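You operate a simulated robot arm through the tools that you are given. There is no shell and no other tool.

You run a simulated robot arm. Do the job below in one go: nothing can be reset, and whatever is moved stays where it is left.

## Task
Put things in order on the top of the steel side table. At the end: the blue sample pack (marked "Oat rings") stands where the small purple tub (marked "Oats") stood; the small purple tub stands on top of the yellow spool; the orange jar (marked "Red lentils") stands where the green lamp stood; the green lamp stands where the blue sample pack stood; whatever was shut is shut again. Leave all else as you found it, and nothing knocked over.

The check looks at the end state, three seconds after you hand in, the way a careful person would. Anything else that was tipped, shoved, dropped, spilled or broken makes it a failure.

## Robot
A 7-joint arm with a two-finger gripper, fixed in place. Base frame: the origin is at the foot of the arm, x ahead of it, y to its left, z up; the work surface is at about z = 0. Lengths are in m, angles in degrees, forces in N, time in s.
With the tool pointing down near the work surface it reaches from about 0.16 to 0.38 m from the base axis. Its first joint turns from -72.0 to 72.0 degrees. Payload 0.6 kg.
The TCP is the grasp point between the finger pads, 0.022 m short of the fingertips. In the tool frame z runs along the fingers and y along their closing line. Largest opening 0.092 m; the body of the gripper starts 0.065 m behind the TCP.
Orientation is that of the tool frame in the base frame, as a unit quaternion [x, y, z, w]. With the fingers straight down and closing along the base's y, the tool's x points along the base's -x, its y along +y and its z along -z.

## Interface
- The arm moves only by the tool step_arm. Its argument "motion" is a list that holds one entry, the list of rows, each a list of 7 numbers: the gripper command, from -1 (fully open) to 1 (shut), values between in proportion, then the shift along the base's x, y, z in m, then the turn, a rotation vector about the base's x, y, z in degrees. In form: [[[grip, x, y, z, wx, wy, wz], ...]]. A call has 1 to 20 rows; each row shifts and turns the commanded pose from where the row before left it. Rows are played at 5 a second. More than 0.05 m and 8.6 degrees between two rows, or a gripper value outside its range, and nothing of the call is played. Where a pose cannot be reached the arm comes as near as it can. A force on the tool above 40 N (or 10 N above the force at the start of the call, whichever is more), or a blocked arm, ends the call early, and 0.2 s more pass. The fingers move at their own pace and stop on an object; they squeeze with about 26 N. The grip force told is the motor's: it shows also when the fingers shut on nothing. Time passes only in rows, and 0.2 s behind the last, so rows that do not move let the fingers close. The reply holds the time, the measured pose of the TCP, the force on the tool along the base axes, the opening and the grip force, in the units named above and with some noise, with the torque about the TCP (base axes, N m) and any sound that the robot's microphone picked up.
- Cameras (640 x 400 px; columns grow to the right, rows downward): "scene" is fixed at [0.0541, -0.2832, 0.3963]; the picture's right is [0.67, -0.75, 0.00], its down [-0.56, -0.50, -0.66] and it looks along [0.49, 0.44, -0.75] (base axes); focal length 214 px, centre (320, 200). "wrist" rides on the gripper at [0.071, 0.019, -0.102] in the tool frame; the picture's right is [-0.26, 0.96, 0.00], its down [-0.75, -0.20, -0.62] and it looks along [-0.60, -0.16, 0.78] (tool axes); focal length 280 px, centre (320, 200). There is no depth. A picture from a camera that has moved, and an enlarged one, comes with that camera's place and axes in the base frame and with its lens. The place of the scene camera against the robot may be out by one fixed shift of up to 0.018 m in any direction.
- camera(camera): a new picture of that camera. It takes no simulated time.
- close_up(camera, box): a new picture of the part [left, top, right, bottom] of that camera's present view, enlarged. It takes no simulated time.
- hand_in(): hands the job in; it is judged then, once.

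Places have to be worked out from the pictures, the camera data and where the tool is seen. Open the gripper and draw the arm clear of the work before you hand the job in, unless the task says otherwise.

The tools are called after ">>>" by a JSON object that holds its "api" and its "payload". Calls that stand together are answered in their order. step_arm: Moves the arm, as the interface text tells. Its arguments: {"type":"object","properties":{"motion":{"type":"array","items":{"type":"array","items":{"type":"array","items":{"type":"number"}}}}},"required":["motion"]} The other tools are called the same way: camera (camera) takes a picture; close_up (camera, box) takes an enlarged picture of a part of a camera's view; hand_in () hands the job in.

At the start:

```text
time_s: 0.0
eef_pos: [0.2363, -0.0149, 0.2348]
orientation: [0.0, 1.0, 0.0, 0.0]
wrist_force: [-0.6, 0.0, 0.4]
wrist_torque: [0.02, 0.02, -0.01]
grip_width: 0.0922
grasp_force: 0.1
```

scene: 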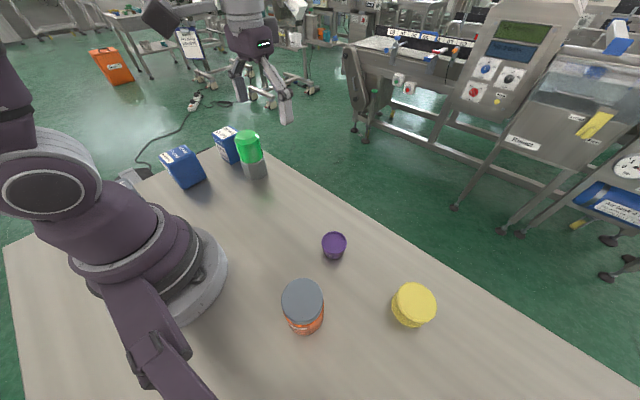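
wrist: 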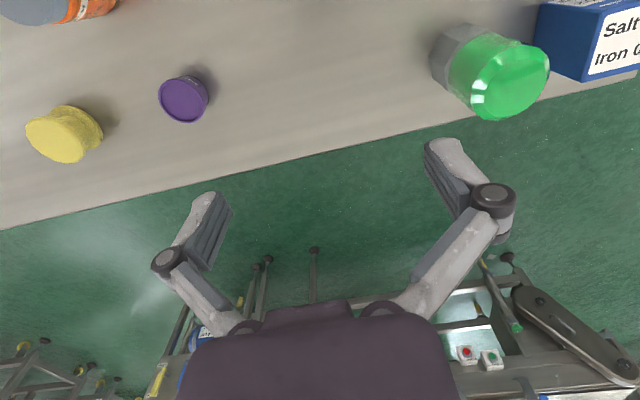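

I start by looking closely at the scene: two blue packs, a green lamp, purple tub, orange jar, and yellow spool are visible. I take enlarged pictures to read labels and locate them.

>>> {"api": "close_up", "payload": {"camera": "scene", "box": [140, 110, 300, 210]}}

>>> {"api": "close_up", "payload": {"camera": "scene", "box": [260, 210, 460, 335]}}

>>> {"api": "close_up", "payload": {"camera": "wrist", "box": [400, 0, 640, 150]}}

>>> {"api": "close_up", "payload": {"camera": "wrist", "box": [0, 0, 240, 150]}}

```text
4.00 times, centred on (220, 160) of scene
camera zoom: at [0.0541, -0.2832, 0.3963], right [0.67, -0.75, 0.0], down [-0.56, -0.5, -0.66], along [0.49, 0.44, -0.75], focal length 858 px, centre (720, 360)
```

zoom: 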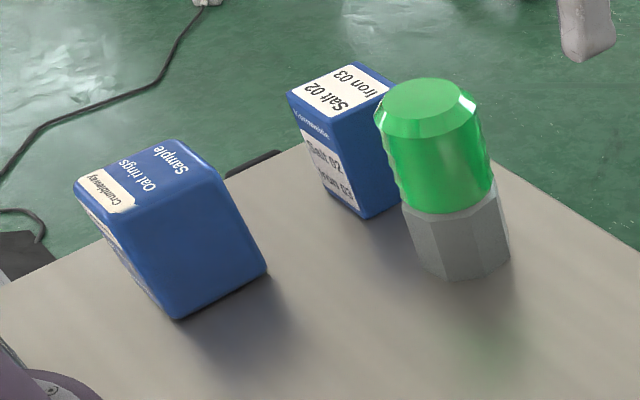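

```text
3.20 times, centred on (360, 272) of scene
camera zoom: at [0.0541, -0.2832, 0.3963], right [0.67, -0.75, 0.0], down [-0.56, -0.5, -0.66], along [0.49, 0.44, -0.75], focal length 686 px, centre (192, -32)
```

zoom: 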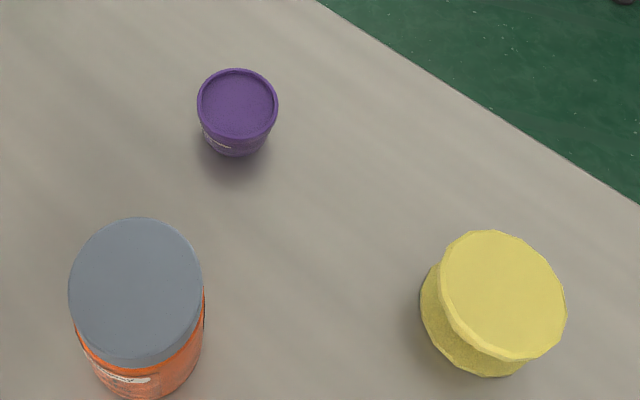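

```text
2.67 times, centred on (520, 75) of wrist
camera zoom: at [0.167, 0.006, 0.3349], right [0.26, 0.96, 0.0], down [0.75, -0.2, 0.62], along [0.6, -0.16, -0.78], focal length 748 px, centre (-213, 533)
```

zoom: 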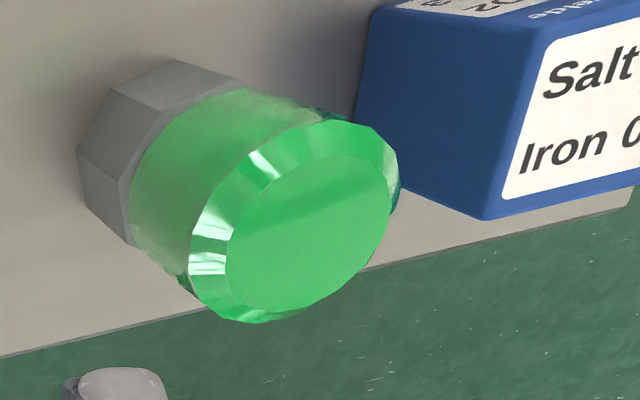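

```text
2.67 times, centred on (120, 75) of wrist
camera zoom: at [0.167, 0.006, 0.3349], right [0.26, 0.96, 0.0], down [0.75, -0.2, 0.62], along [0.6, -0.16, -0.78], focal length 748 px, centre (853, 533)
```

zoom: 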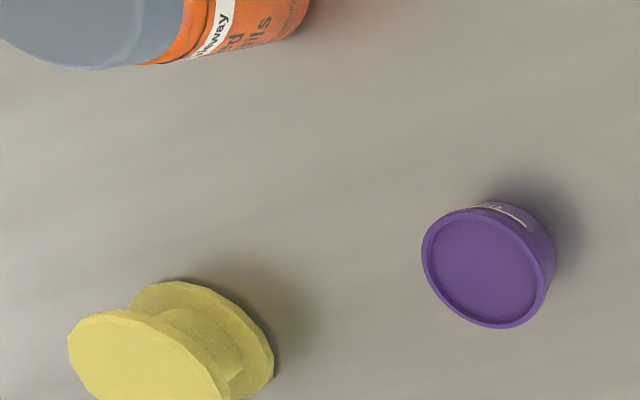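

The blue "Oat rings" pack is the one nearest the base at about (0.14, 0.26). The "Salt" pack behind the lamp is not part of the job. My rough estimates are tub (0.23, -0.165), spool (0.23, -0.33), jar (0.11, -0.20) and lamp (0.27, 0.14). I'll turn the arm toward the tub and spool for a better wrist view.

>>> {"api": "step_arm", "payload": {"motion": [[[-1, -0.011, -0.022, 0.004, 0, 0, -7.2], [-1, -0.011, -0.022, 0.004, 0, 0, -7.2], [-1, -0.011, -0.022, 0.004, 0, 0, -7.2], [-1, -0.011, -0.022, 0.004, 0, 0, -7.2], [-1, -0.011, -0.022, 0.004, 0, 0, -7.2], [-1, 0, 0, 0, 0, 0, 0]]]}}

>>> {"api": "camera", "payload": {"camera": "wrist"}}

>>> {"api": "camera", "payload": {"camera": "scene"}}

```text
time_s: 1.4
eef_pos: [0.1823, -0.122, 0.2543]
orientation: [0.31, 0.951, 0.0, 0.0]
wrist_force: [0.2, 0.4, 0.3]
wrist_torque: [0.01, 0.01, -0.04]
grip_width: 0.0919
grasp_force: 0.0
```

```text
taken
camera wrist: at [0.1381, -0.0632, 0.355], right [0.78, 0.63, 0.0], down [0.49, -0.61, 0.62], along [0.39, -0.49, -0.78], focal length 280 px, centre (320, 200)
```

wrist: 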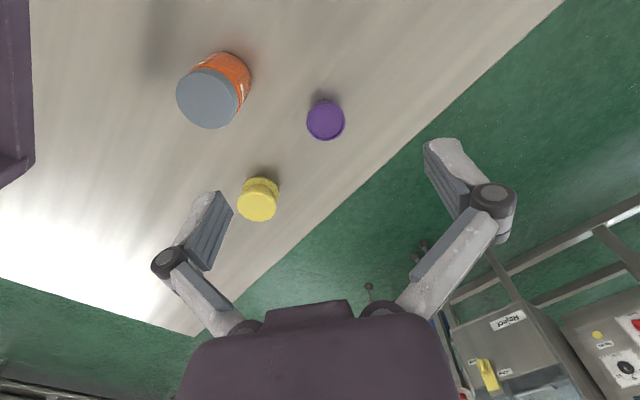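

```text
taken
```

scene: 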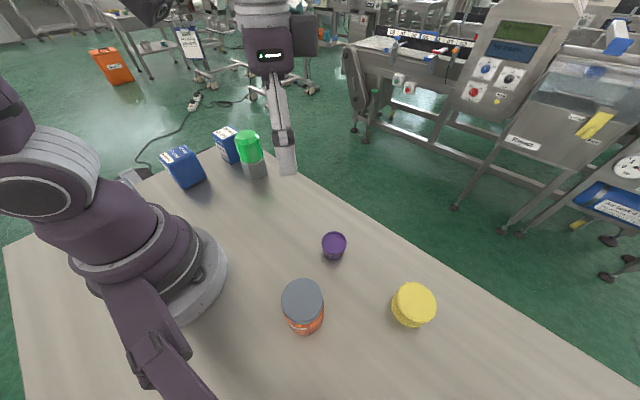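

The tub, spool and jar are all visible from above now. I'll enlarge both views to measure them, and also check the dark purple link near the base for clearance.

>>> {"api": "close_up", "payload": {"camera": "wrist", "box": [150, 30, 390, 230]}}

>>> {"api": "close_up", "payload": {"camera": "scene", "box": [0, 100, 320, 400]}}

>>> {"api": "close_up", "payload": {"camera": "wrist", "box": [290, 70, 370, 150]}}

```text
2.00 times, centred on (270, 130) of wrist
camera zoom: at [0.1381, -0.0632, 0.355], right [0.78, 0.63, 0.0], down [0.49, -0.61, 0.62], along [0.39, -0.49, -0.78], focal length 561 px, centre (420, 340)
```

zoom: 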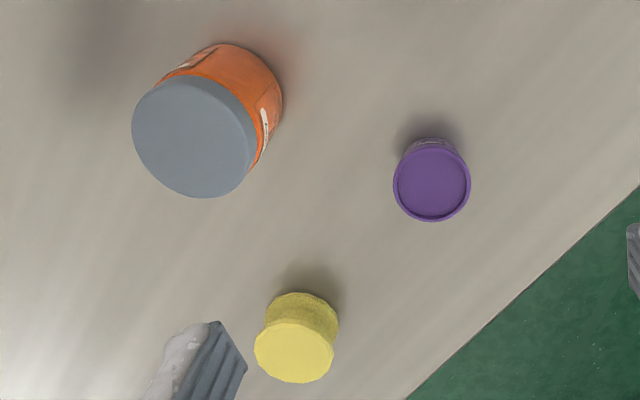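

```text
1.33 times, centred on (160, 250) of scene
camera zoom: at [0.0541, -0.2832, 0.3963], right [0.67, -0.75, 0.0], down [-0.56, -0.5, -0.66], along [0.49, 0.44, -0.75], focal length 286 px, centre (533, 133)
```

zoom: 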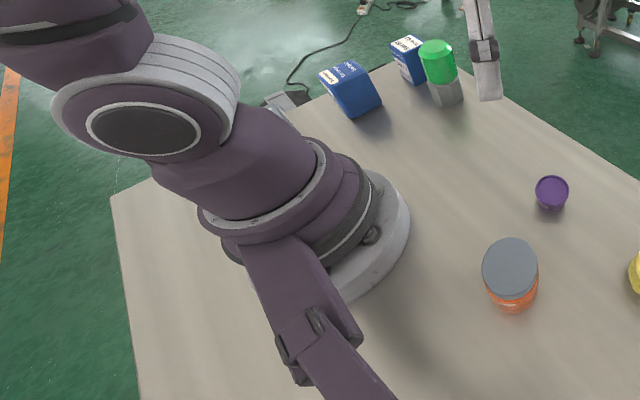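

```text
5.00 times, centred on (330, 110) of wrist
camera zoom: at [0.1381, -0.0632, 0.355], right [0.78, 0.63, 0.0], down [0.49, -0.61, 0.62], along [0.39, -0.49, -0.78], focal length 1402 px, centre (270, 650)
```

zoom: 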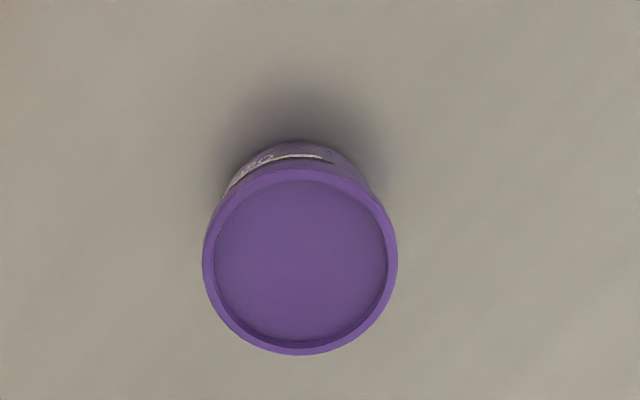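

By triangulating the two wrist views I get the tub at about (0.230, -0.165) with its top at z≈0.03 and a rim about 47 mm across. The spool is at about (0.231, -0.327) with its top at z≈0.036. The spool is about 0.40 m out, so I'll test how far the vertical tool reaches there, staying well above it.

>>> {"api": "step_arm", "payload": {"motion": [[[-1, 0.0062, -0.0253, -0.0135, 0, 0, -2.35], [-1, 0.0062, -0.0253, -0.0135, 0, 0, -2.35], [-1, 0.0062, -0.0253, -0.0135, 0, 0, -2.35], [-1, 0.0062, -0.0253, -0.0135, 0, 0, -2.35], [-1, 0.0062, -0.0253, -0.0135, 0, 0, -2.35], [-1, 0.0062, -0.0253, -0.0135, 0, 0, -2.35], [-1, 0.0062, -0.0253, -0.0135, 0, 0, -2.35], [-1, 0.0062, -0.0253, -0.0135, 0, 0, -2.35], [-1, 0, 0, 0, 0, 0, 0], [-1, 0, 0, 0, 0, 0, 0]]]}}

>>> {"api": "camera", "payload": {"camera": "wrist"}}

>>> {"api": "camera", "payload": {"camera": "scene"}}

```text
time_s: 3.6
eef_pos: [0.2283, -0.2979, 0.1459]
orientation: [0.46, 0.888, 0.0, 0.001]
wrist_force: [0.0, 0.1, 0.1]
wrist_torque: [-0.02, 0.02, 0.01]
grip_width: 0.0918
grasp_force: 0.2
out of reach, approached as far as the arm can: row 7, 8
```

```text
taken
camera wrist: at [0.2046, -0.2264, 0.247], right [0.94, 0.34, 0.0], down [0.27, -0.73, 0.63], along [0.21, -0.59, -0.78], focal length 280 px, centre (320, 200)
```

wrist: 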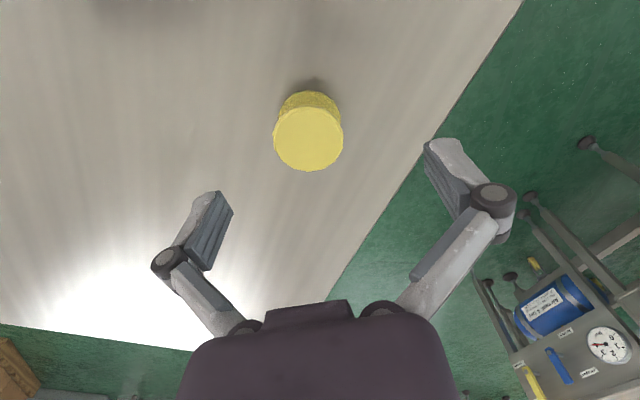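

```text
taken
```

scene: 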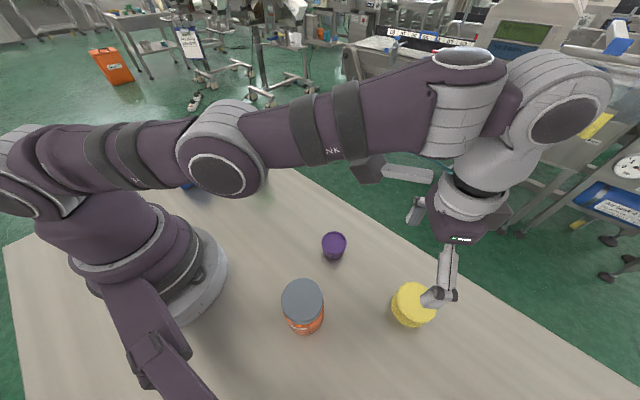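

The vertical tool reaches only about 0.375 m and the spool is at (0.232, -0.326), 0.400 m out, with its top at z≈0.037. I'll tilt the fingers outward by 16° in the radial plane and test whether that reaches over the spool, staying above it.

>>> {"api": "step_arm", "payload": {"motion": [[[-1, 0, 0, 0, -6.52, -4.63, 0], [-1, 0, 0, 0, -6.52, -4.63, 0], [-1, 0, 0, -0.03, 0, 0, 0], [-1, 0, 0, -0.03, 0, 0, 0], [-1, 0, 0, 0, 0, 0, 0], [-1, 0, 0, 0, 0, 0, 0]]]}}

>>> {"api": "camera", "payload": {"camera": "wrist"}}

>>> {"api": "camera", "payload": {"camera": "scene"}}

```text
time_s: 5.0
eef_pos: [0.2277, -0.2996, 0.0871]
orientation: [0.458, 0.884, -0.039, 0.085]
wrist_force: [0.1, 0.8, -0.3]
wrist_torque: [-0.01, 0.0, 0.01]
grip_width: 0.0921
grasp_force: 0.1
out of reach, approached as far as the arm can: row 1
```

```text
taken
camera wrist: at [0.1933, -0.2148, 0.1721], right [0.94, 0.35, 0.06], down [0.19, -0.63, 0.75], along [0.3, -0.7, -0.65], focal length 280 px, centre (320, 200)
```

wrist: 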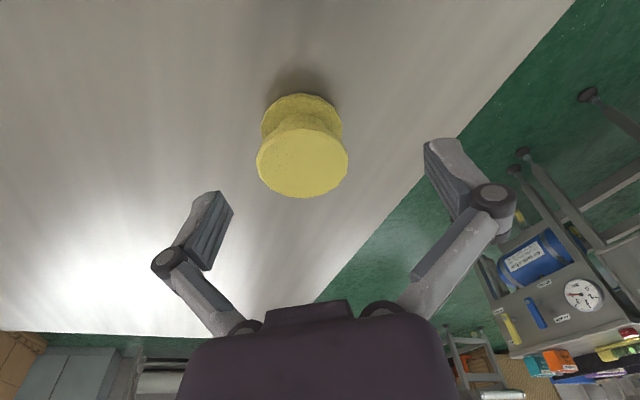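

```text
taken
```

scene: 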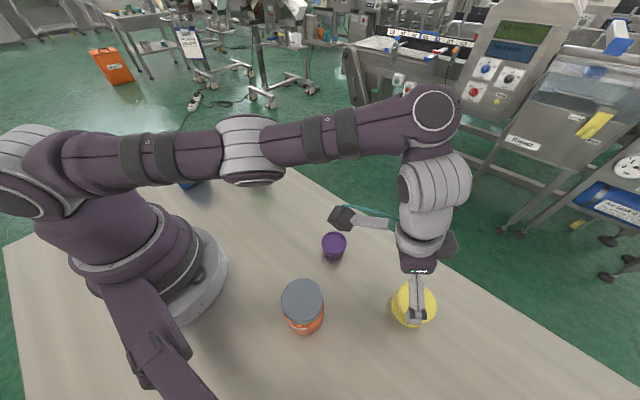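

The tool is now tilted about 11° outward at (0.228, -0.300, 0.087). I'll step outward to over the spool centre at this height to confirm that it is reachable.

>>> {"api": "step_arm", "payload": {"motion": [[[-1, 0.002, -0.0133, 0, 0, 0, 0], [-1, 0.002, -0.0133, 0, 0, 0, 0], [-1, 0, 0, 0, 0, 0, 0], [-1, 0, 0, 0, 0, 0, 0]]]}}

>>> {"api": "camera", "payload": {"camera": "wrist"}}

```text
time_s: 6.0
eef_pos: [0.2307, -0.3265, 0.0874]
orientation: [0.459, 0.883, -0.04, 0.086]
wrist_force: [0.4, 0.5, 0.4]
wrist_torque: [0.01, 0.01, -0.02]
grip_width: 0.0919
grasp_force: 0.0
```

```text
taken
camera wrist: at [0.1969, -0.2417, 0.1736], right [0.94, 0.34, 0.06], down [0.19, -0.63, 0.75], along [0.3, -0.7, -0.65], focal length 280 px, centre (320, 200)
```

wrist: 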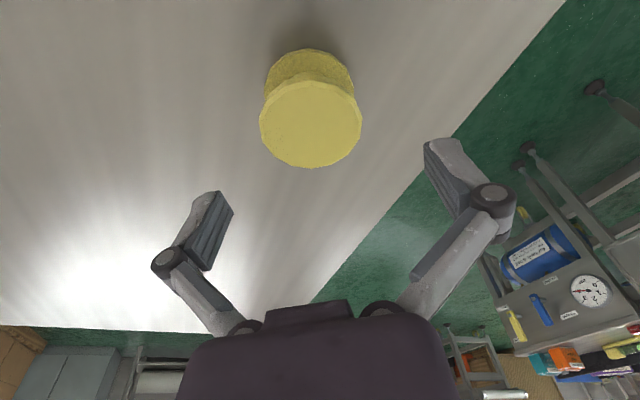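

The spool position is reachable with about 11° of tilt. I'll add 5° more for margin and dip to z≈0.069, still clear above the spool, to confirm reach at placing height.

>>> {"api": "step_arm", "payload": {"motion": [[[-1, 0, 0, 0, -4.32, -3.07, 0], [-1, 0.001, 0, -0.009, 0, 0, 0], [-1, 0, 0, -0.009, 0, 0, 0], [-1, 0, 0, 0, 0, 0, 0], [-1, 0, 0, 0, 0, 0, 0]]]}}

>>> {"api": "camera", "payload": {"camera": "wrist"}}

```text
time_s: 7.2
eef_pos: [0.2342, -0.3255, 0.0689]
orientation: [0.457, 0.878, -0.06, 0.126]
wrist_force: [-1.0, 0.4, 1.1]
wrist_torque: [0.0, -0.01, 0.03]
grip_width: 0.092
grasp_force: 0.1
```

```text
taken
camera wrist: at [0.1948, -0.2354, 0.1461], right [0.93, 0.35, 0.08], down [0.14, -0.57, 0.81], along [0.33, -0.74, -0.58], focal length 280 px, centre (320, 200)
```

wrist: 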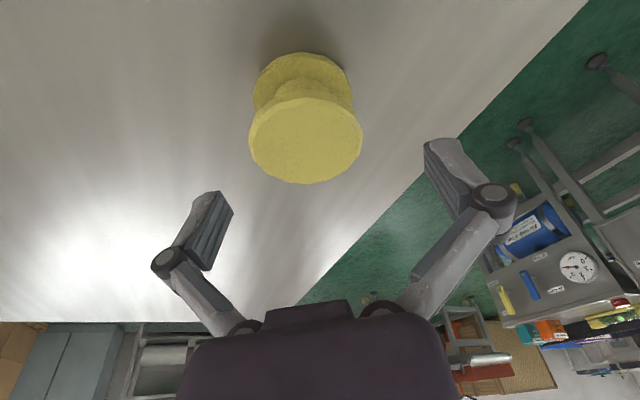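

Reach is good: tilt is 16°, with the TCP at (0.233, -0.326, 0.069) and force near zero. I'll keep this orientation, rise, go above the tub at about (0.230, -0.165), and look again before descending.

>>> {"api": "step_arm", "payload": {"motion": [[[-1, 0, 0, 0.035, 0, 0, 0], [-1, 0, 0.01, 0.03, 0, 0, 0], [-1, -0.001, 0.032, 0, 0, 0, 0], [-1, -0.001, 0.032, 0, 0, 0, 0], [-1, -0.001, 0.032, 0, 0, 0, 0], [-1, 0, 0.032, 0, 0, 0, 0], [-1, 0, 0.023, -0.03, 0, 0, 0], [-1, 0, 0, 0, 0, 0, 0], [-1, 0, 0, 0, 0, 0, 0]]]}}

>>> {"api": "camera", "payload": {"camera": "wrist"}}

>>> {"api": "camera", "payload": {"camera": "scene"}}

```text
time_s: 9.2
eef_pos: [0.2327, -0.1623, 0.105]
orientation: [0.457, 0.878, -0.062, 0.127]
wrist_force: [0.5, -0.9, -0.3]
wrist_torque: [-0.03, 0.02, -0.02]
grip_width: 0.092
grasp_force: 0.0
```

```text
taken
camera wrist: at [0.1937, -0.0712, 0.1829], right [0.93, 0.35, 0.08], down [0.14, -0.57, 0.81], along [0.33, -0.74, -0.58], focal length 280 px, centre (320, 200)
```

wrist: 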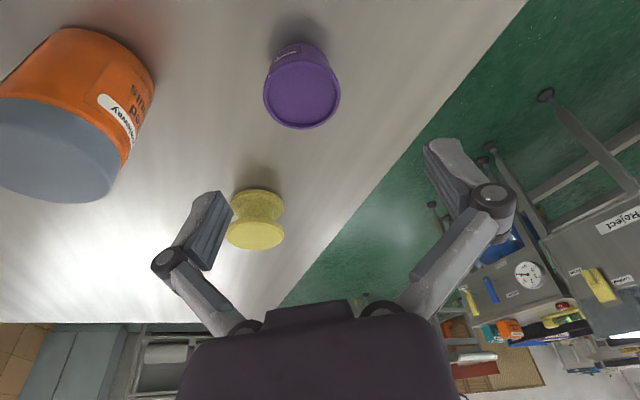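

```text
taken
```

scene: 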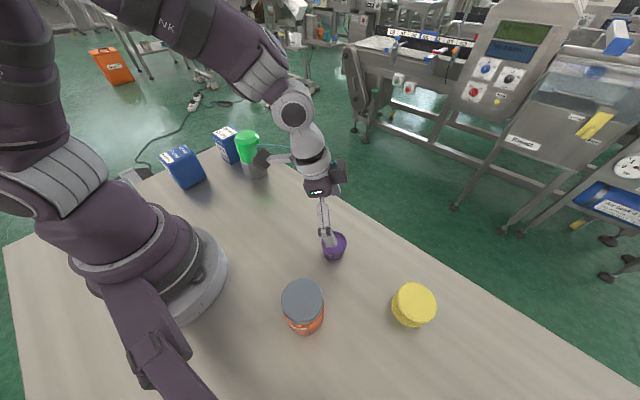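

The tub's rim centre works out at about (0.231, -0.166) and the TCP sits almost over it. I'll descend partway and check again.

>>> {"api": "step_arm", "payload": {"motion": [[[-1, 0, -0.001, -0.02, 0, 0, 0], [-1, 0, 0, -0.02, 0, 0, 0], [-1, 0, 0, 0, 0, 0, 0]]]}}

>>> {"api": "step_arm", "payload": {"motion": [[[-1, 0, 0, 0, 0, 0, 0]]]}}

>>> {"api": "step_arm", "payload": {"motion": [[[-1, 0, 0, 0, 0, 0, 0]]]}}

>>> {"api": "camera", "payload": {"camera": "wrist"}}

>>> {"api": "close_up", "payload": {"camera": "scene", "box": [280, 180, 400, 280]}}

```text
time_s: 10.0
eef_pos: [0.2308, -0.1635, 0.0664]
orientation: [0.456, 0.879, -0.061, 0.127]
wrist_force: [-0.1, 0.2, 0.6]
wrist_torque: [-0.02, 0.02, 0.03]
grip_width: 0.092
grasp_force: 0.0
```

```text
time_s: 10.4
eef_pos: [0.2318, -0.1631, 0.0656]
orientation: [0.456, 0.879, -0.061, 0.126]
wrist_force: [0.5, -0.7, -0.3]
wrist_torque: [0.02, 0.03, -0.01]
grip_width: 0.0918
grasp_force: 0.0
```

```text
time_s: 10.8
eef_pos: [0.2309, -0.163, 0.0652]
orientation: [0.457, 0.878, -0.061, 0.126]
wrist_force: [0.7, 1.1, 0.4]
wrist_torque: [0.02, 0.0, -0.02]
grip_width: 0.0917
grasp_force: 0.1
```

```text
taken
camera wrist: at [0.1931, -0.0717, 0.1426], right [0.93, 0.35, 0.08], down [0.14, -0.57, 0.81], along [0.33, -0.74, -0.58], focal length 280 px, centre (320, 200)
```

wrist: 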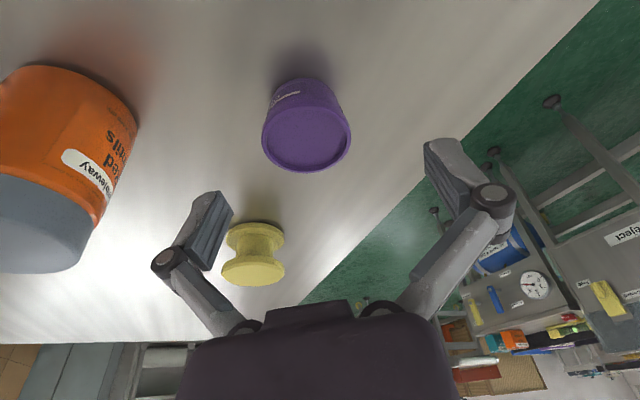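

```text
4.00 times, centred on (340, 230) of scene
camera zoom: at [0.0541, -0.2832, 0.3963], right [0.67, -0.75, 0.0], down [-0.56, -0.5, -0.66], along [0.49, 0.44, -0.75], focal length 858 px, centre (240, 80)
```

zoom: 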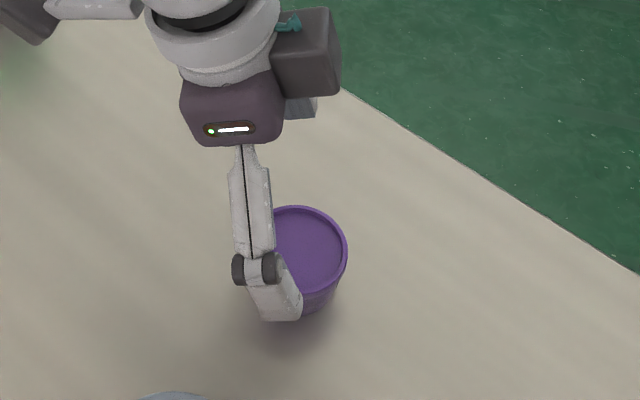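

Readings put the TCP at (0.231, -0.163, 0.0655). I'll shift 3 mm in -y, descend to z≈0.0275 (tips about 4 mm off the table), and close on the tub.

>>> {"api": "step_arm", "payload": {"motion": [[[-1, 0, -0.003, -0.015, 0, 0, 0], [-1, 0, 0, -0.013, 0, 0, 0], [-1, 0, 0, -0.01, 0, 0, 0], [-1, 0, 0, 0, 0, 0, 0], [-1, 0, 0, 0, 0, 0, 0]]]}}

>>> {"api": "close_up", "payload": {"camera": "wrist", "box": [160, 100, 480, 300]}}

>>> {"api": "close_up", "payload": {"camera": "scene", "box": [280, 180, 400, 280]}}

```text
time_s: 12.0
eef_pos: [0.2315, -0.1691, 0.0266]
orientation: [0.457, 0.878, -0.062, 0.127]
wrist_force: [0.5, 0.2, 0.1]
wrist_torque: [-0.03, 0.01, 0.0]
grip_width: 0.0919
grasp_force: 0.1
```

```text
2.00 times, centred on (320, 200) of wrist
camera zoom: at [0.1935, -0.0772, 0.1037], right [0.93, 0.35, 0.08], down [0.14, -0.57, 0.81], along [0.33, -0.74, -0.58], focal length 561 px, centre (320, 200)
```

zoom: 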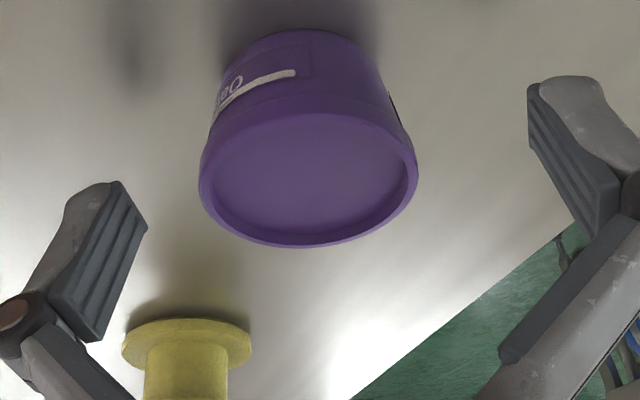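

```text
4.00 times, centred on (340, 230) of scene
camera zoom: at [0.0541, -0.2832, 0.3963], right [0.67, -0.75, 0.0], down [-0.56, -0.5, -0.66], along [0.49, 0.44, -0.75], focal length 858 px, centre (240, 80)
```

zoom: 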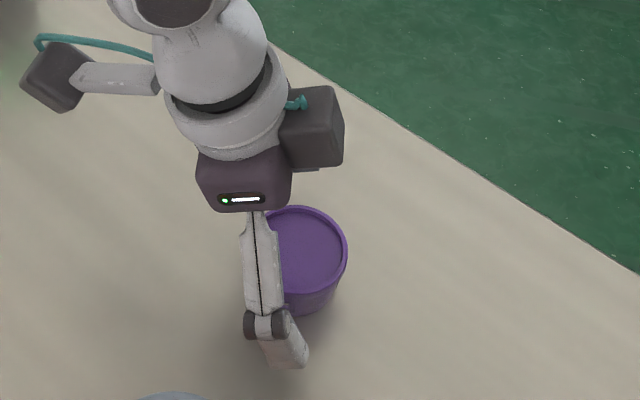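

The tub rim lies between the fingers, nearly centred on the TCP. I'll close the gripper now.

>>> {"api": "step_arm", "payload": {"motion": [[[-0.3, 0, 0, 0, 0, 0, 0], [0.2, 0, 0, 0, 0, 0, 0], [1, 0, 0, 0, 0, 0, 0], [1, 0, 0, 0, 0, 0, 0], [1, 0, 0, 0, 0, 0, 0], [1, 0, 0, 0, 0, 0, 0]]]}}

>>> {"api": "close_up", "payload": {"camera": "wrist", "box": [160, 100, 480, 300]}}

>>> {"api": "close_up", "payload": {"camera": "scene", "box": [280, 180, 400, 280]}}

```text
time_s: 13.4
eef_pos: [0.232, -0.1678, 0.0267]
orientation: [0.457, 0.878, -0.062, 0.127]
wrist_force: [-0.3, -1.0, 7.2]
wrist_torque: [0.03, -0.01, 0.02]
grip_width: 0.0446
grasp_force: 25.8
```

```text
2.00 times, centred on (320, 200) of wrist
camera zoom: at [0.1935, -0.0773, 0.1038], right [0.93, 0.35, 0.08], down [0.14, -0.57, 0.81], along [0.33, -0.74, -0.58], focal length 561 px, centre (320, 200)
```

zoom: 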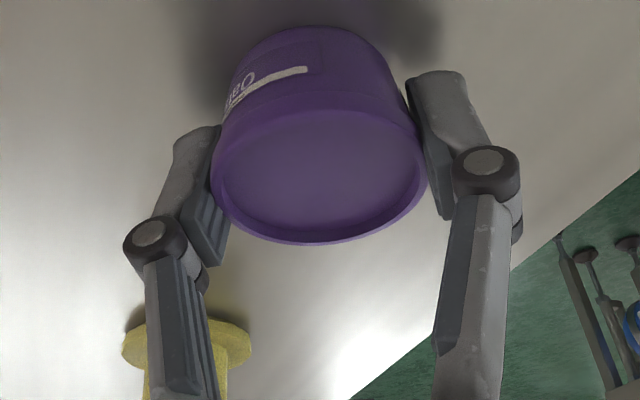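

```text
4.00 times, centred on (340, 230) of scene
camera zoom: at [0.0541, -0.2832, 0.3963], right [0.67, -0.75, 0.0], down [-0.56, -0.5, -0.66], along [0.49, 0.44, -0.75], focal length 858 px, centre (240, 80)
```

zoom: 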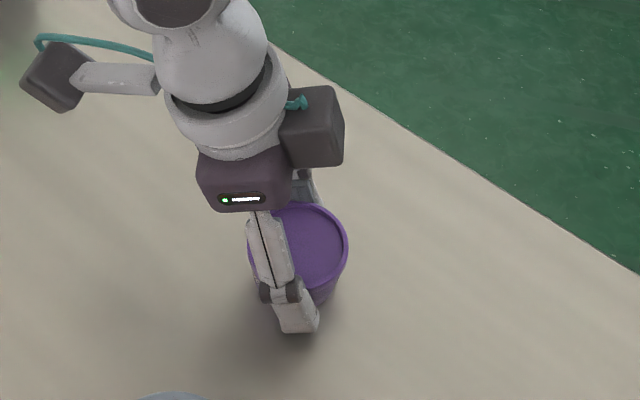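

Grip holds at 44.6 mm and 26 N, with the tub upright and its centre about 2 mm inboard of the TCP. I'll lift it slowly and check it hangs straight.

>>> {"api": "step_arm", "payload": {"motion": [[[1, 0, 0, 0.005, 0, 0, 0], [1, 0, 0, 0.01, 0, 0, 0], [1, 0, 0, 0.02, 0, 0, 0], [1, 0, 0, 0.02, 0, 0, 0], [1, 0, 0, 0.015, 0, 0, 0], [1, 0, 0, 0, 0, 0, 0]]]}}

>>> {"api": "close_up", "payload": {"camera": "wrist", "box": [160, 100, 480, 300]}}

>>> {"api": "close_up", "payload": {"camera": "scene", "box": [280, 150, 400, 250]}}

```text
time_s: 14.8
eef_pos: [0.2307, -0.169, 0.0952]
orientation: [0.457, 0.878, -0.062, 0.127]
wrist_force: [0.5, 1.2, -1.4]
wrist_torque: [-0.01, -0.01, 0.01]
grip_width: 0.0449
grasp_force: 25.9
```

```text
2.00 times, centred on (320, 200) of wrist
camera zoom: at [0.192, -0.078, 0.1728], right [0.93, 0.35, 0.08], down [0.14, -0.57, 0.81], along [0.33, -0.74, -0.58], focal length 561 px, centre (320, 200)
```

zoom: 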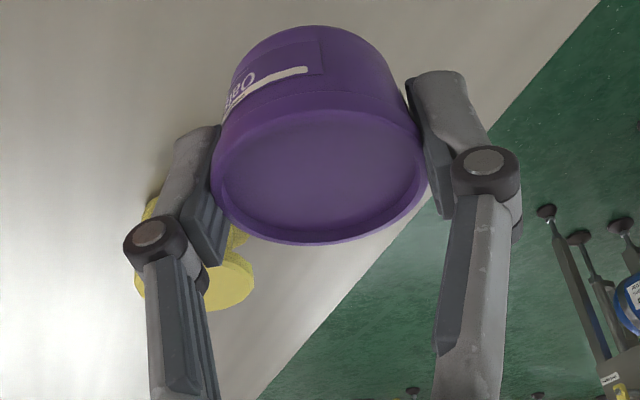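

```text
4.00 times, centred on (340, 200) of scene
camera zoom: at [0.0541, -0.2832, 0.3963], right [0.67, -0.75, 0.0], down [-0.56, -0.5, -0.66], along [0.49, 0.44, -0.75], focal length 858 px, centre (240, 200)
```

zoom: 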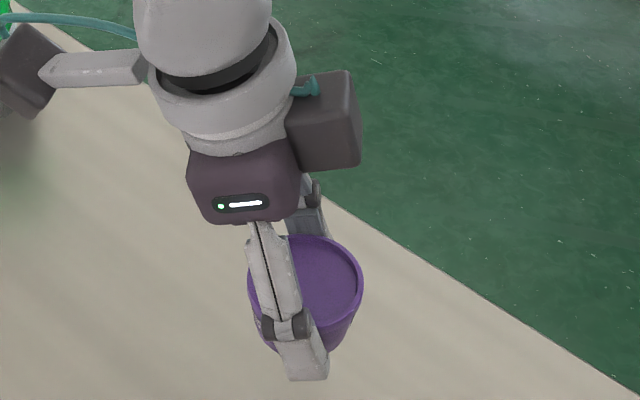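

The tub came up cleanly with its lid on and upright, its bottom at about z=0.07. I'll carry it 0.160 m in -y to over the spool and look.

>>> {"api": "step_arm", "payload": {"motion": [[[1, 0, -0.02, 0.01, 0, 0, 0], [1, 0, -0.03, 0, 0, 0, 0], [1, 0.0008, -0.03, 0, 0, 0, 0], [1, 0, -0.03, 0, 0, 0, 0], [1, 0, -0.03, 0, 0, 0, 0], [1, 0, -0.02, -0.01, 0, 0, 0], [1, 0, 0, 0, 0, 0, 0], [1, 0, 0, 0, 0, 0, 0]]]}}

>>> {"api": "step_arm", "payload": {"motion": [[[1, 0, 0, 0, 0, 0, 0]]]}}

>>> {"api": "camera", "payload": {"camera": "wrist"}}

>>> {"api": "close_up", "payload": {"camera": "scene", "box": [360, 220, 480, 340]}}

```text
time_s: 16.6
eef_pos: [0.2335, -0.3284, 0.0968]
orientation: [0.458, 0.878, -0.061, 0.125]
wrist_force: [-0.3, -0.2, 0.1]
wrist_torque: [0.0, -0.02, 0.01]
grip_width: 0.0449
grasp_force: 26.3
```

```text
time_s: 17.0
eef_pos: [0.2344, -0.3286, 0.0972]
orientation: [0.456, 0.879, -0.061, 0.126]
wrist_force: [0.0, -0.9, -0.4]
wrist_torque: [-0.03, 0.03, 0.01]
grip_width: 0.0447
grasp_force: 25.8
```

```text
taken
camera wrist: at [0.1948, -0.2373, 0.1746], right [0.93, 0.35, 0.08], down [0.14, -0.57, 0.81], along [0.33, -0.74, -0.58], focal length 280 px, centre (320, 200)
```

wrist: 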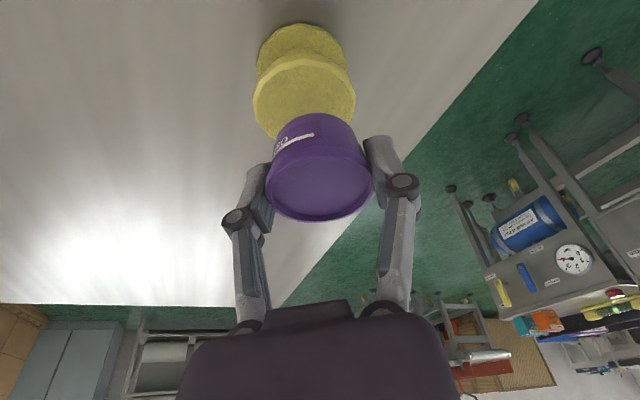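

```text
3.33 times, centred on (420, 280) of scene
camera zoom: at [0.0541, -0.2832, 0.3963], right [0.67, -0.75, 0.0], down [-0.56, -0.5, -0.66], along [0.49, 0.44, -0.75], focal length 715 px, centre (-13, -67)
```

zoom: 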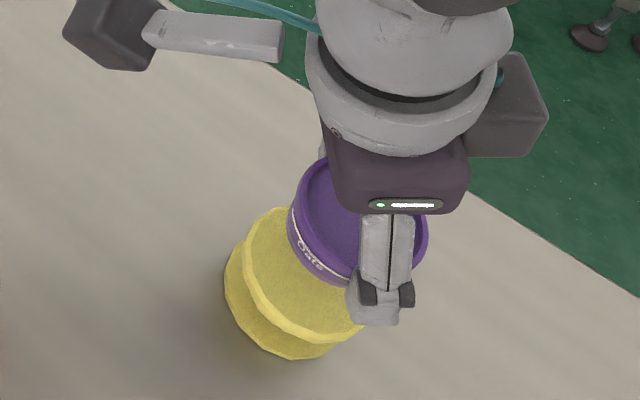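

The tub centre (about 0.2325, -0.3265) sits over the spool centre (about 0.2315, -0.3268) and the views agree. I'll lower to about 5 mm above expected contact at TCP z≈0.064.

>>> {"api": "step_arm", "payload": {"motion": [[[1, -0.001, 0, -0.012, 0, 0, 0], [1, 0, 0, -0.01, 0, 0, 0], [1, 0, 0, -0.006, 0, 0, 0], [1, 0, 0, 0, 0, 0, 0], [1, 0, 0, 0, 0, 0, 0]]]}}

>>> {"api": "camera", "payload": {"camera": "wrist"}}

>>> {"api": "close_up", "payload": {"camera": "scene", "box": [360, 220, 480, 340]}}

```text
time_s: 18.2
eef_pos: [0.2312, -0.3308, 0.07]
orientation: [0.457, 0.878, -0.061, 0.128]
wrist_force: [0.9, 0.2, 15.0]
wrist_torque: [0.02, 0.01, 0.0]
grip_width: 0.0447
grasp_force: 26.4
```

```text
taken
camera wrist: at [0.1928, -0.2396, 0.1473], right [0.93, 0.35, 0.08], down [0.14, -0.57, 0.81], along [0.33, -0.74, -0.58], focal length 280 px, centre (320, 200)
```

wrist: 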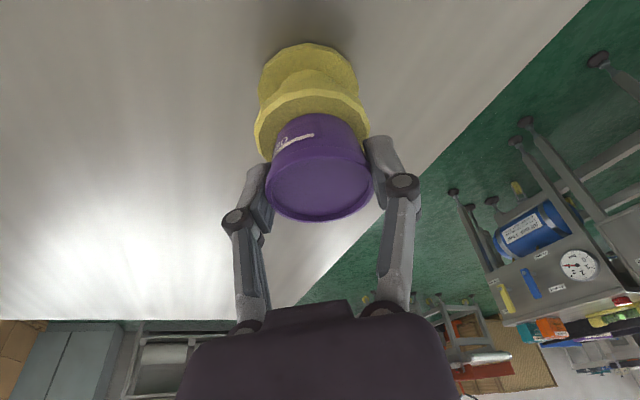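

```text
3.33 times, centred on (420, 280) of scene
camera zoom: at [0.0541, -0.2832, 0.3963], right [0.67, -0.75, 0.0], down [-0.56, -0.5, -0.66], along [0.49, 0.44, -0.75], focal length 715 px, centre (-13, -67)
```

zoom: 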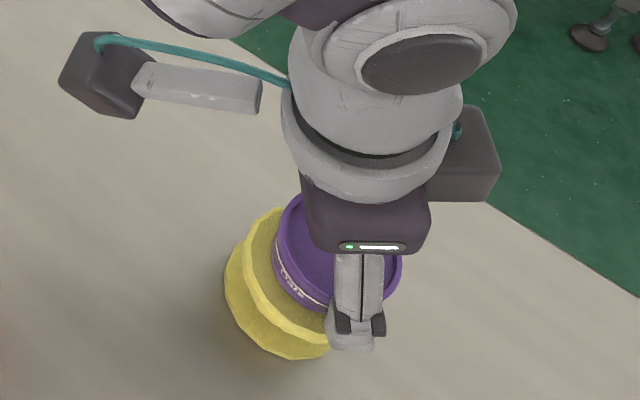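

Contact came earlier than expected: 15 N up at TCP z=0.070. So the spool top is at about z=0.043, and its centre recomputes to about (0.230, -0.3235). The tub is therefore about 4 mm too far out. I'll lift a little, shift in, and lower gently.

>>> {"api": "step_arm", "payload": {"motion": [[[1, 0, 0, 0.006, 0, 0, 0], [1, 0, 0, 0.006, 0, 0, 0], [1, 0, 0, 0, 0, 0, 0], [1, 0, 0, 0, 0, 0, 0]]]}}

>>> {"api": "close_up", "payload": {"camera": "wrist", "box": [200, 0, 440, 240]}}

>>> {"api": "close_up", "payload": {"camera": "scene", "box": [360, 220, 480, 340]}}

```text
time_s: 19.2
eef_pos: [0.2308, -0.3302, 0.081]
orientation: [0.456, 0.879, -0.061, 0.126]
wrist_force: [-0.1, -1.1, -0.7]
wrist_torque: [0.01, -0.01, 0.05]
grip_width: 0.0448
grasp_force: 26.3
```

```text
1.67 times, centred on (320, 120) of wrist
camera zoom: at [0.1932, -0.2392, 0.1583], right [0.93, 0.35, 0.08], down [0.14, -0.57, 0.81], along [0.33, -0.74, -0.58], focal length 467 px, centre (320, 333)
```

zoom: 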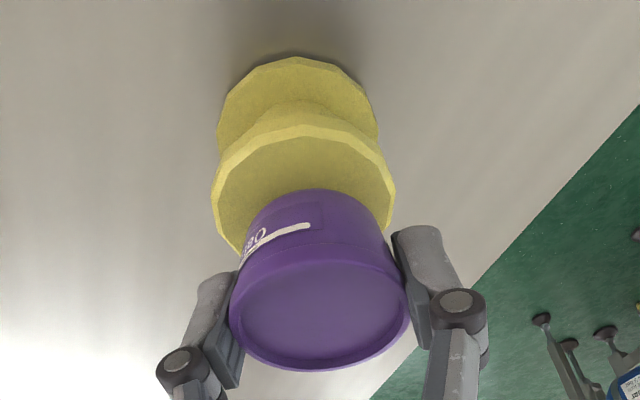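

```text
3.33 times, centred on (420, 280) of scene
camera zoom: at [0.0541, -0.2832, 0.3963], right [0.67, -0.75, 0.0], down [-0.56, -0.5, -0.66], along [0.49, 0.44, -0.75], focal length 715 px, centre (-13, -67)
```

zoom: 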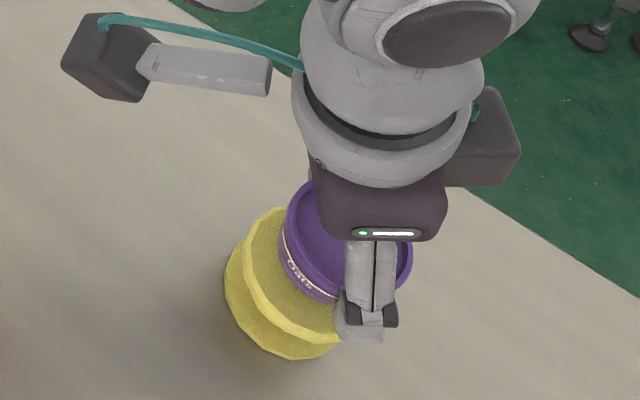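

Comparing in camera coordinates, the tub shifted about 3 mm sideways when gripped. It is now at about (0.2326, -0.3263), against the spool centre at about (0.2295, -0.3225). I'll shift by (-0.003, +0.004), recheck, and begin lowering.

>>> {"api": "step_arm", "payload": {"motion": [[[1, -0.003, 0.004, 0, 0, 0, 0], [1, 0, 0, -0.006, 0, 0, 0], [1, 0, 0, 0, 0, 0, 0], [1, 0, 0, 0, 0, 0, 0]]]}}

>>> {"api": "close_up", "payload": {"camera": "wrist", "box": [200, 0, 440, 240]}}

>>> {"api": "close_up", "payload": {"camera": "scene", "box": [360, 220, 480, 340]}}

```text
time_s: 20.2
eef_pos: [0.2288, -0.3261, 0.0747]
orientation: [0.457, 0.878, -0.061, 0.126]
wrist_force: [-0.7, -0.3, 0.1]
wrist_torque: [0.01, 0.01, 0.02]
grip_width: 0.0447
grasp_force: 26.7
```

```text
1.67 times, centred on (320, 120) of wrist
camera zoom: at [0.1898, -0.2346, 0.1516], right [0.93, 0.35, 0.08], down [0.14, -0.57, 0.81], along [0.33, -0.74, -0.58], focal length 467 px, centre (320, 333)
```

zoom: 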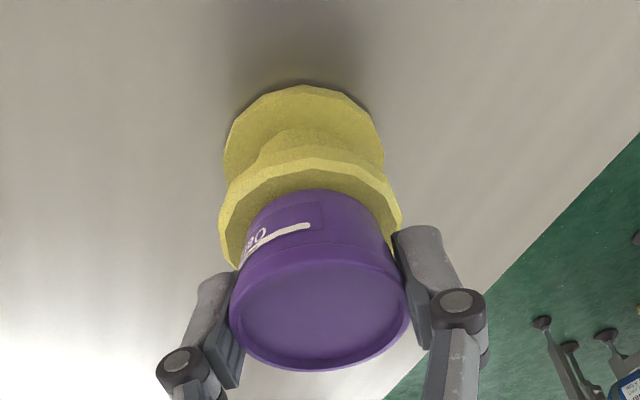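

```text
3.33 times, centred on (420, 280) of scene
camera zoom: at [0.0541, -0.2832, 0.3963], right [0.67, -0.75, 0.0], down [-0.56, -0.5, -0.66], along [0.49, 0.44, -0.75], focal length 715 px, centre (-13, -67)
```

zoom: 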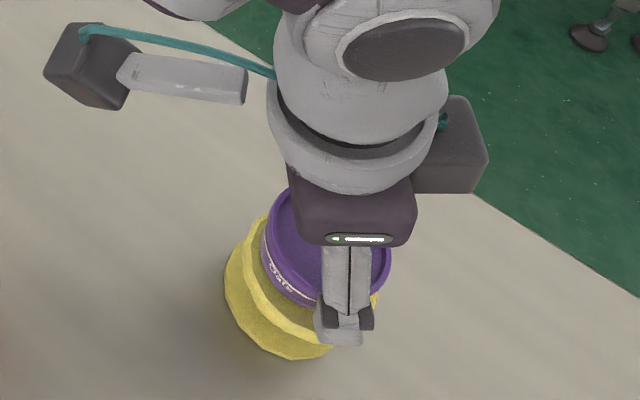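

The tub now looks centred on the spool to within about 2 mm. I'll lower it gently onto the spool, watching the force.

>>> {"api": "step_arm", "payload": {"motion": [[[1, 0, 0, -0.0015, 0, 0, 0], [1, 0, 0, -0.0015, 0, 0, 0], [1, 0, 0, 0, 0, 0, 0]]]}}

>>> {"api": "step_arm", "payload": {"motion": [[[1, 0, 0, -0.001, 0, 0, 0], [1, 0, 0, 0, 0, 0, 0]]]}}

```text
time_s: 21.0
eef_pos: [0.2292, -0.3247, 0.0711]
orientation: [0.457, 0.878, -0.061, 0.126]
wrist_force: [0.2, -0.8, 0.4]
wrist_torque: [-0.04, -0.01, 0.0]
grip_width: 0.0447
grasp_force: 25.8
```

```text
time_s: 21.6
eef_pos: [0.2287, -0.3244, 0.0719]
orientation: [0.456, 0.879, -0.062, 0.127]
wrist_force: [-0.5, -0.8, 6.0]
wrist_torque: [-0.05, -0.02, -0.01]
grip_width: 0.0446
grasp_force: 25.5
```

Contact is at 6 N, so the tub is seated. I'll open the fingers gradually to release it.

>>> {"api": "step_arm", "payload": {"motion": [[[0.0, 0, 0, 0, 0, 0, 0], [-0.1, 0, 0, 0, 0, 0, 0], [-0.25, 0, 0, 0, 0, 0, 0], [-0.5, 0, 0, 0, 0, 0, 0], [-0.6, 0, 0, 0, 0, 0, 0], [-0.6, 0, 0, 0, 0, 0, 0]]]}}

>>> {"api": "close_up", "payload": {"camera": "wrist", "box": [200, 0, 440, 240]}}

>>> {"api": "close_up", "payload": {"camera": "scene", "box": [360, 220, 480, 340]}}

```text
time_s: 23.0
eef_pos: [0.2293, -0.3261, 0.0698]
orientation: [0.456, 0.879, -0.06, 0.127]
wrist_force: [1.0, 0.8, -0.2]
wrist_torque: [0.0, 0.01, 0.04]
grip_width: 0.0736
grasp_force: 0.1
```

```text
1.67 times, centred on (320, 120) of wrist
camera zoom: at [0.1902, -0.2335, 0.1474], right [0.93, 0.35, 0.08], down [0.14, -0.57, 0.81], along [0.33, -0.74, -0.58], focal length 467 px, centre (320, 333)
```

zoom: 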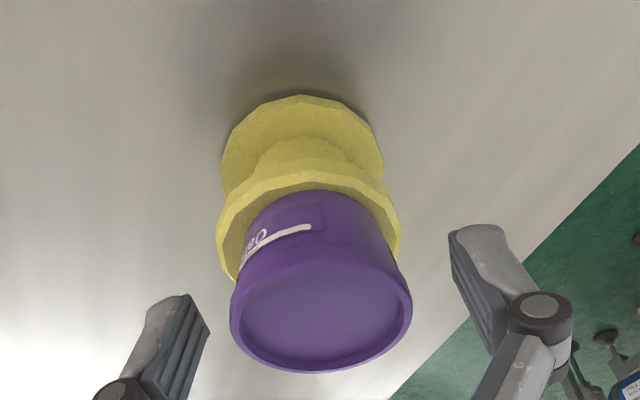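

```text
3.33 times, centred on (420, 280) of scene
camera zoom: at [0.0541, -0.2832, 0.3963], right [0.67, -0.75, 0.0], down [-0.56, -0.5, -0.66], along [0.49, 0.44, -0.75], focal length 715 px, centre (-13, -67)
```

zoom: 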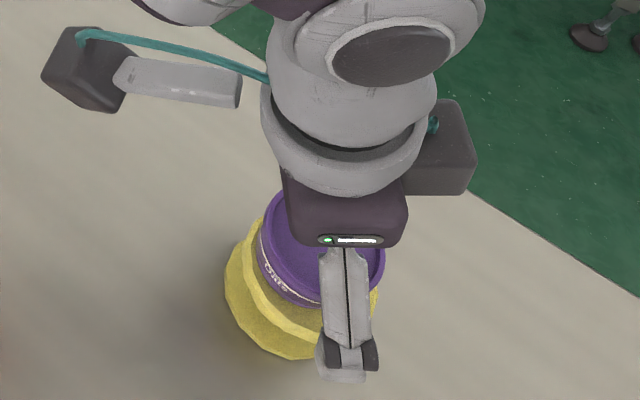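

The tub stands well on the spool. I'll open fully, lift straight up, draw inward, and undo the tilt.

>>> {"api": "step_arm", "payload": {"motion": [[[-1, 0, 0, 0, 0, 0, 0], [-1, 0, 0, 0.015, 0, 0, 0], [-1, 0, 0, 0.03, 0, 0, 0], [-1, 0, 0, 0.035, 0, 0, 0], [-1, -0.01, 0.03, 0.03, 0, 0, 0], [-1, -0.005, 0.04, 0.015, 6.41, 4.83, 0], [-1, -0.005, 0.04, 0.01, 6.41, 4.83, 0], [-1, 0, 0.03, 0.01, 0, 0, 0], [-1, 0, 0, 0, 0, 0, 0]]]}}

>>> {"api": "camera", "payload": {"camera": "scene"}}

>>> {"api": "camera", "payload": {"camera": "wrist"}}

```text
time_s: 25.0
eef_pos: [0.2109, -0.1864, 0.2174]
orientation: [0.461, 0.887, 0.0, 0.0]
wrist_force: [-0.2, -0.2, -0.2]
wrist_torque: [-0.01, -0.01, -0.03]
grip_width: 0.0919
grasp_force: 0.0
```

```text
taken
```

scene: 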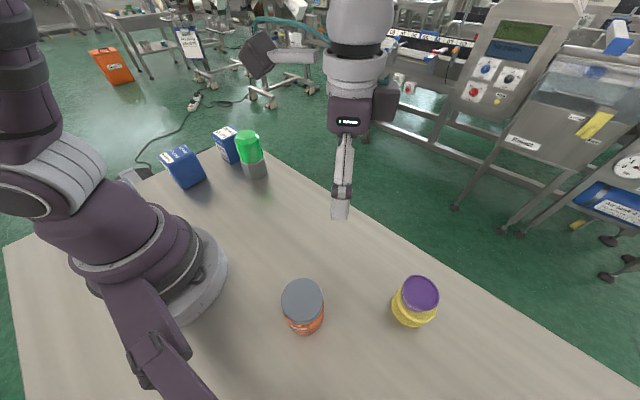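

```text
taken
camera wrist: at [0.1866, -0.1147, 0.3171], right [0.94, 0.34, 0.0], down [0.27, -0.73, 0.63], along [0.21, -0.59, -0.78], focal length 280 px, centre (320, 200)
```

wrist: 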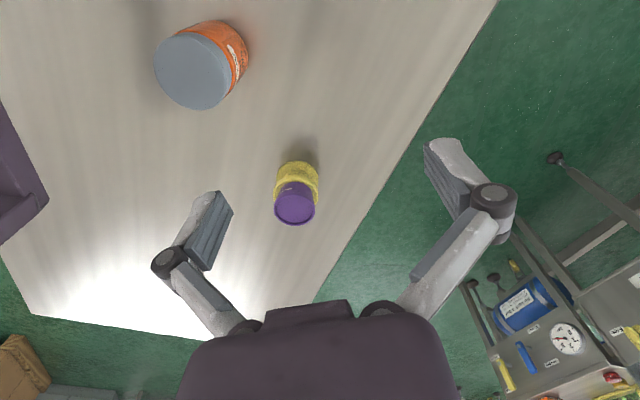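

Tub and spool are stable. Now I'll swing over to the left side at height to view the blue packs and the lamp.

>>> {"api": "step_arm", "payload": {"motion": [[[-1, 0.002, 0.032, 0.005, 0, 0, 8], [-1, 0.002, 0.032, 0.005, 0, 0, 8], [-1, 0.002, 0.032, 0.005, 0, 0, 8], [-1, 0.002, 0.032, 0.005, 0, 0, 8], [-1, 0.002, 0.032, 0.005, 0, 0, 8], [-1, 0.002, 0.032, 0.005, 0, 0, 8], [-1, -0.014, 0.021, 0, 0, 0, 8], [-1, -0.014, 0.021, 0, 0, 0, 8], [-1, -0.014, 0.021, 0, 0, 0, 8], [-1, -0.014, 0.021, 0, 0, 0, 8], [-1, -0.014, 0.021, 0, 0, 0, 8], [-1, -0.014, 0.021, 0, 0, 0, 8], [-1, -0.014, 0.021, 0, 0, 0, 8], [-1, -0.014, 0.021, 0, 0, 0, 8], [-1, 0, 0, 0, 0, 0, 0], [-1, 0, 0, 0, 0, 0, 0]]]}}

>>> {"api": "camera", "payload": {"camera": "wrist"}}

>>> {"api": "camera", "payload": {"camera": "scene"}}

```text
time_s: 28.4
eef_pos: [0.1063, 0.1733, 0.2443]
orientation: [-0.478, 0.879, 0.0, 0.001]
wrist_force: [-0.1, 1.2, 0.0]
wrist_torque: [-0.03, 0.01, -0.01]
grip_width: 0.0917
grasp_force: 0.0
```

```text
taken
camera wrist: at [0.0535, 0.1268, 0.3451], right [-0.67, 0.74, 0.0], down [0.58, 0.52, 0.63], along [0.47, 0.42, -0.78], focal length 280 px, centre (320, 200)
```

wrist: 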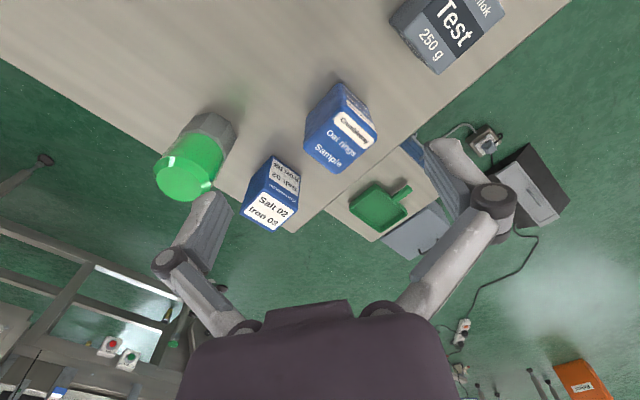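

```text
taken
```

scene: 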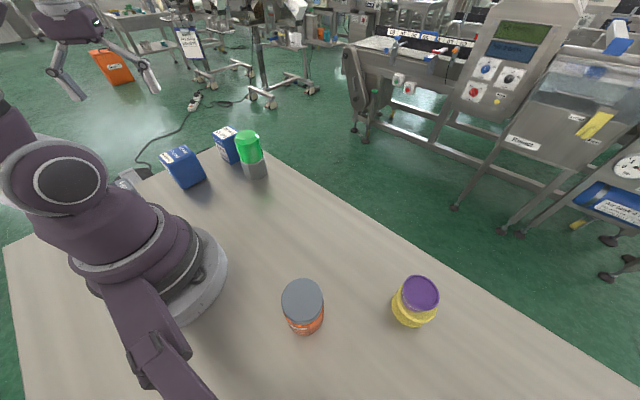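

Now the oat pack, lamp, Salt pack and a grey "Test" box near the base are all visible. I'll take enlarged views to measure them.

>>> {"api": "close_up", "payload": {"camera": "wrist", "box": [280, 60, 400, 190]}}

>>> {"api": "close_up", "payload": {"camera": "wrist", "box": [140, 90, 320, 240]}}

>>> {"api": "close_up", "payload": {"camera": "wrist", "box": [340, 0, 580, 150]}}

```text
3.08 times, centred on (340, 125) of wrist
camera zoom: at [0.0535, 0.1268, 0.3451], right [-0.67, 0.74, 0.0], down [0.58, 0.52, 0.63], along [0.47, 0.42, -0.78], focal length 863 px, centre (258, 431)
```

zoom: 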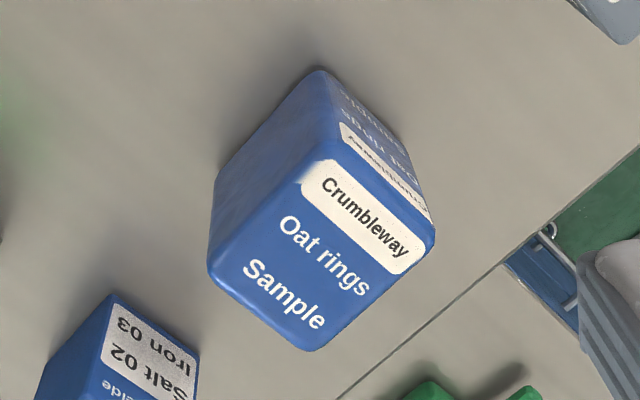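

```text
2.67 times, centred on (230, 165) of wrist
camera zoom: at [0.0535, 0.1268, 0.3451], right [-0.67, 0.74, 0.0], down [0.58, 0.52, 0.63], along [0.47, 0.42, -0.78], focal length 748 px, centre (560, 293)
```

zoom: 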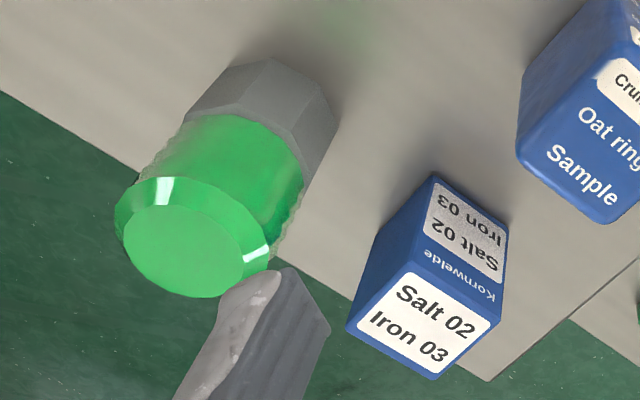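

```text
2.67 times, centred on (460, 75) of wrist
camera zoom: at [0.0535, 0.1268, 0.3451], right [-0.67, 0.74, 0.0], down [0.58, 0.52, 0.63], along [0.47, 0.42, -0.78], focal length 748 px, centre (-53, 533)
```

zoom: 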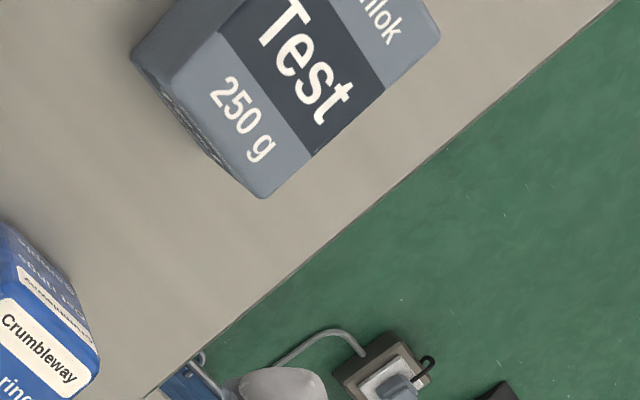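

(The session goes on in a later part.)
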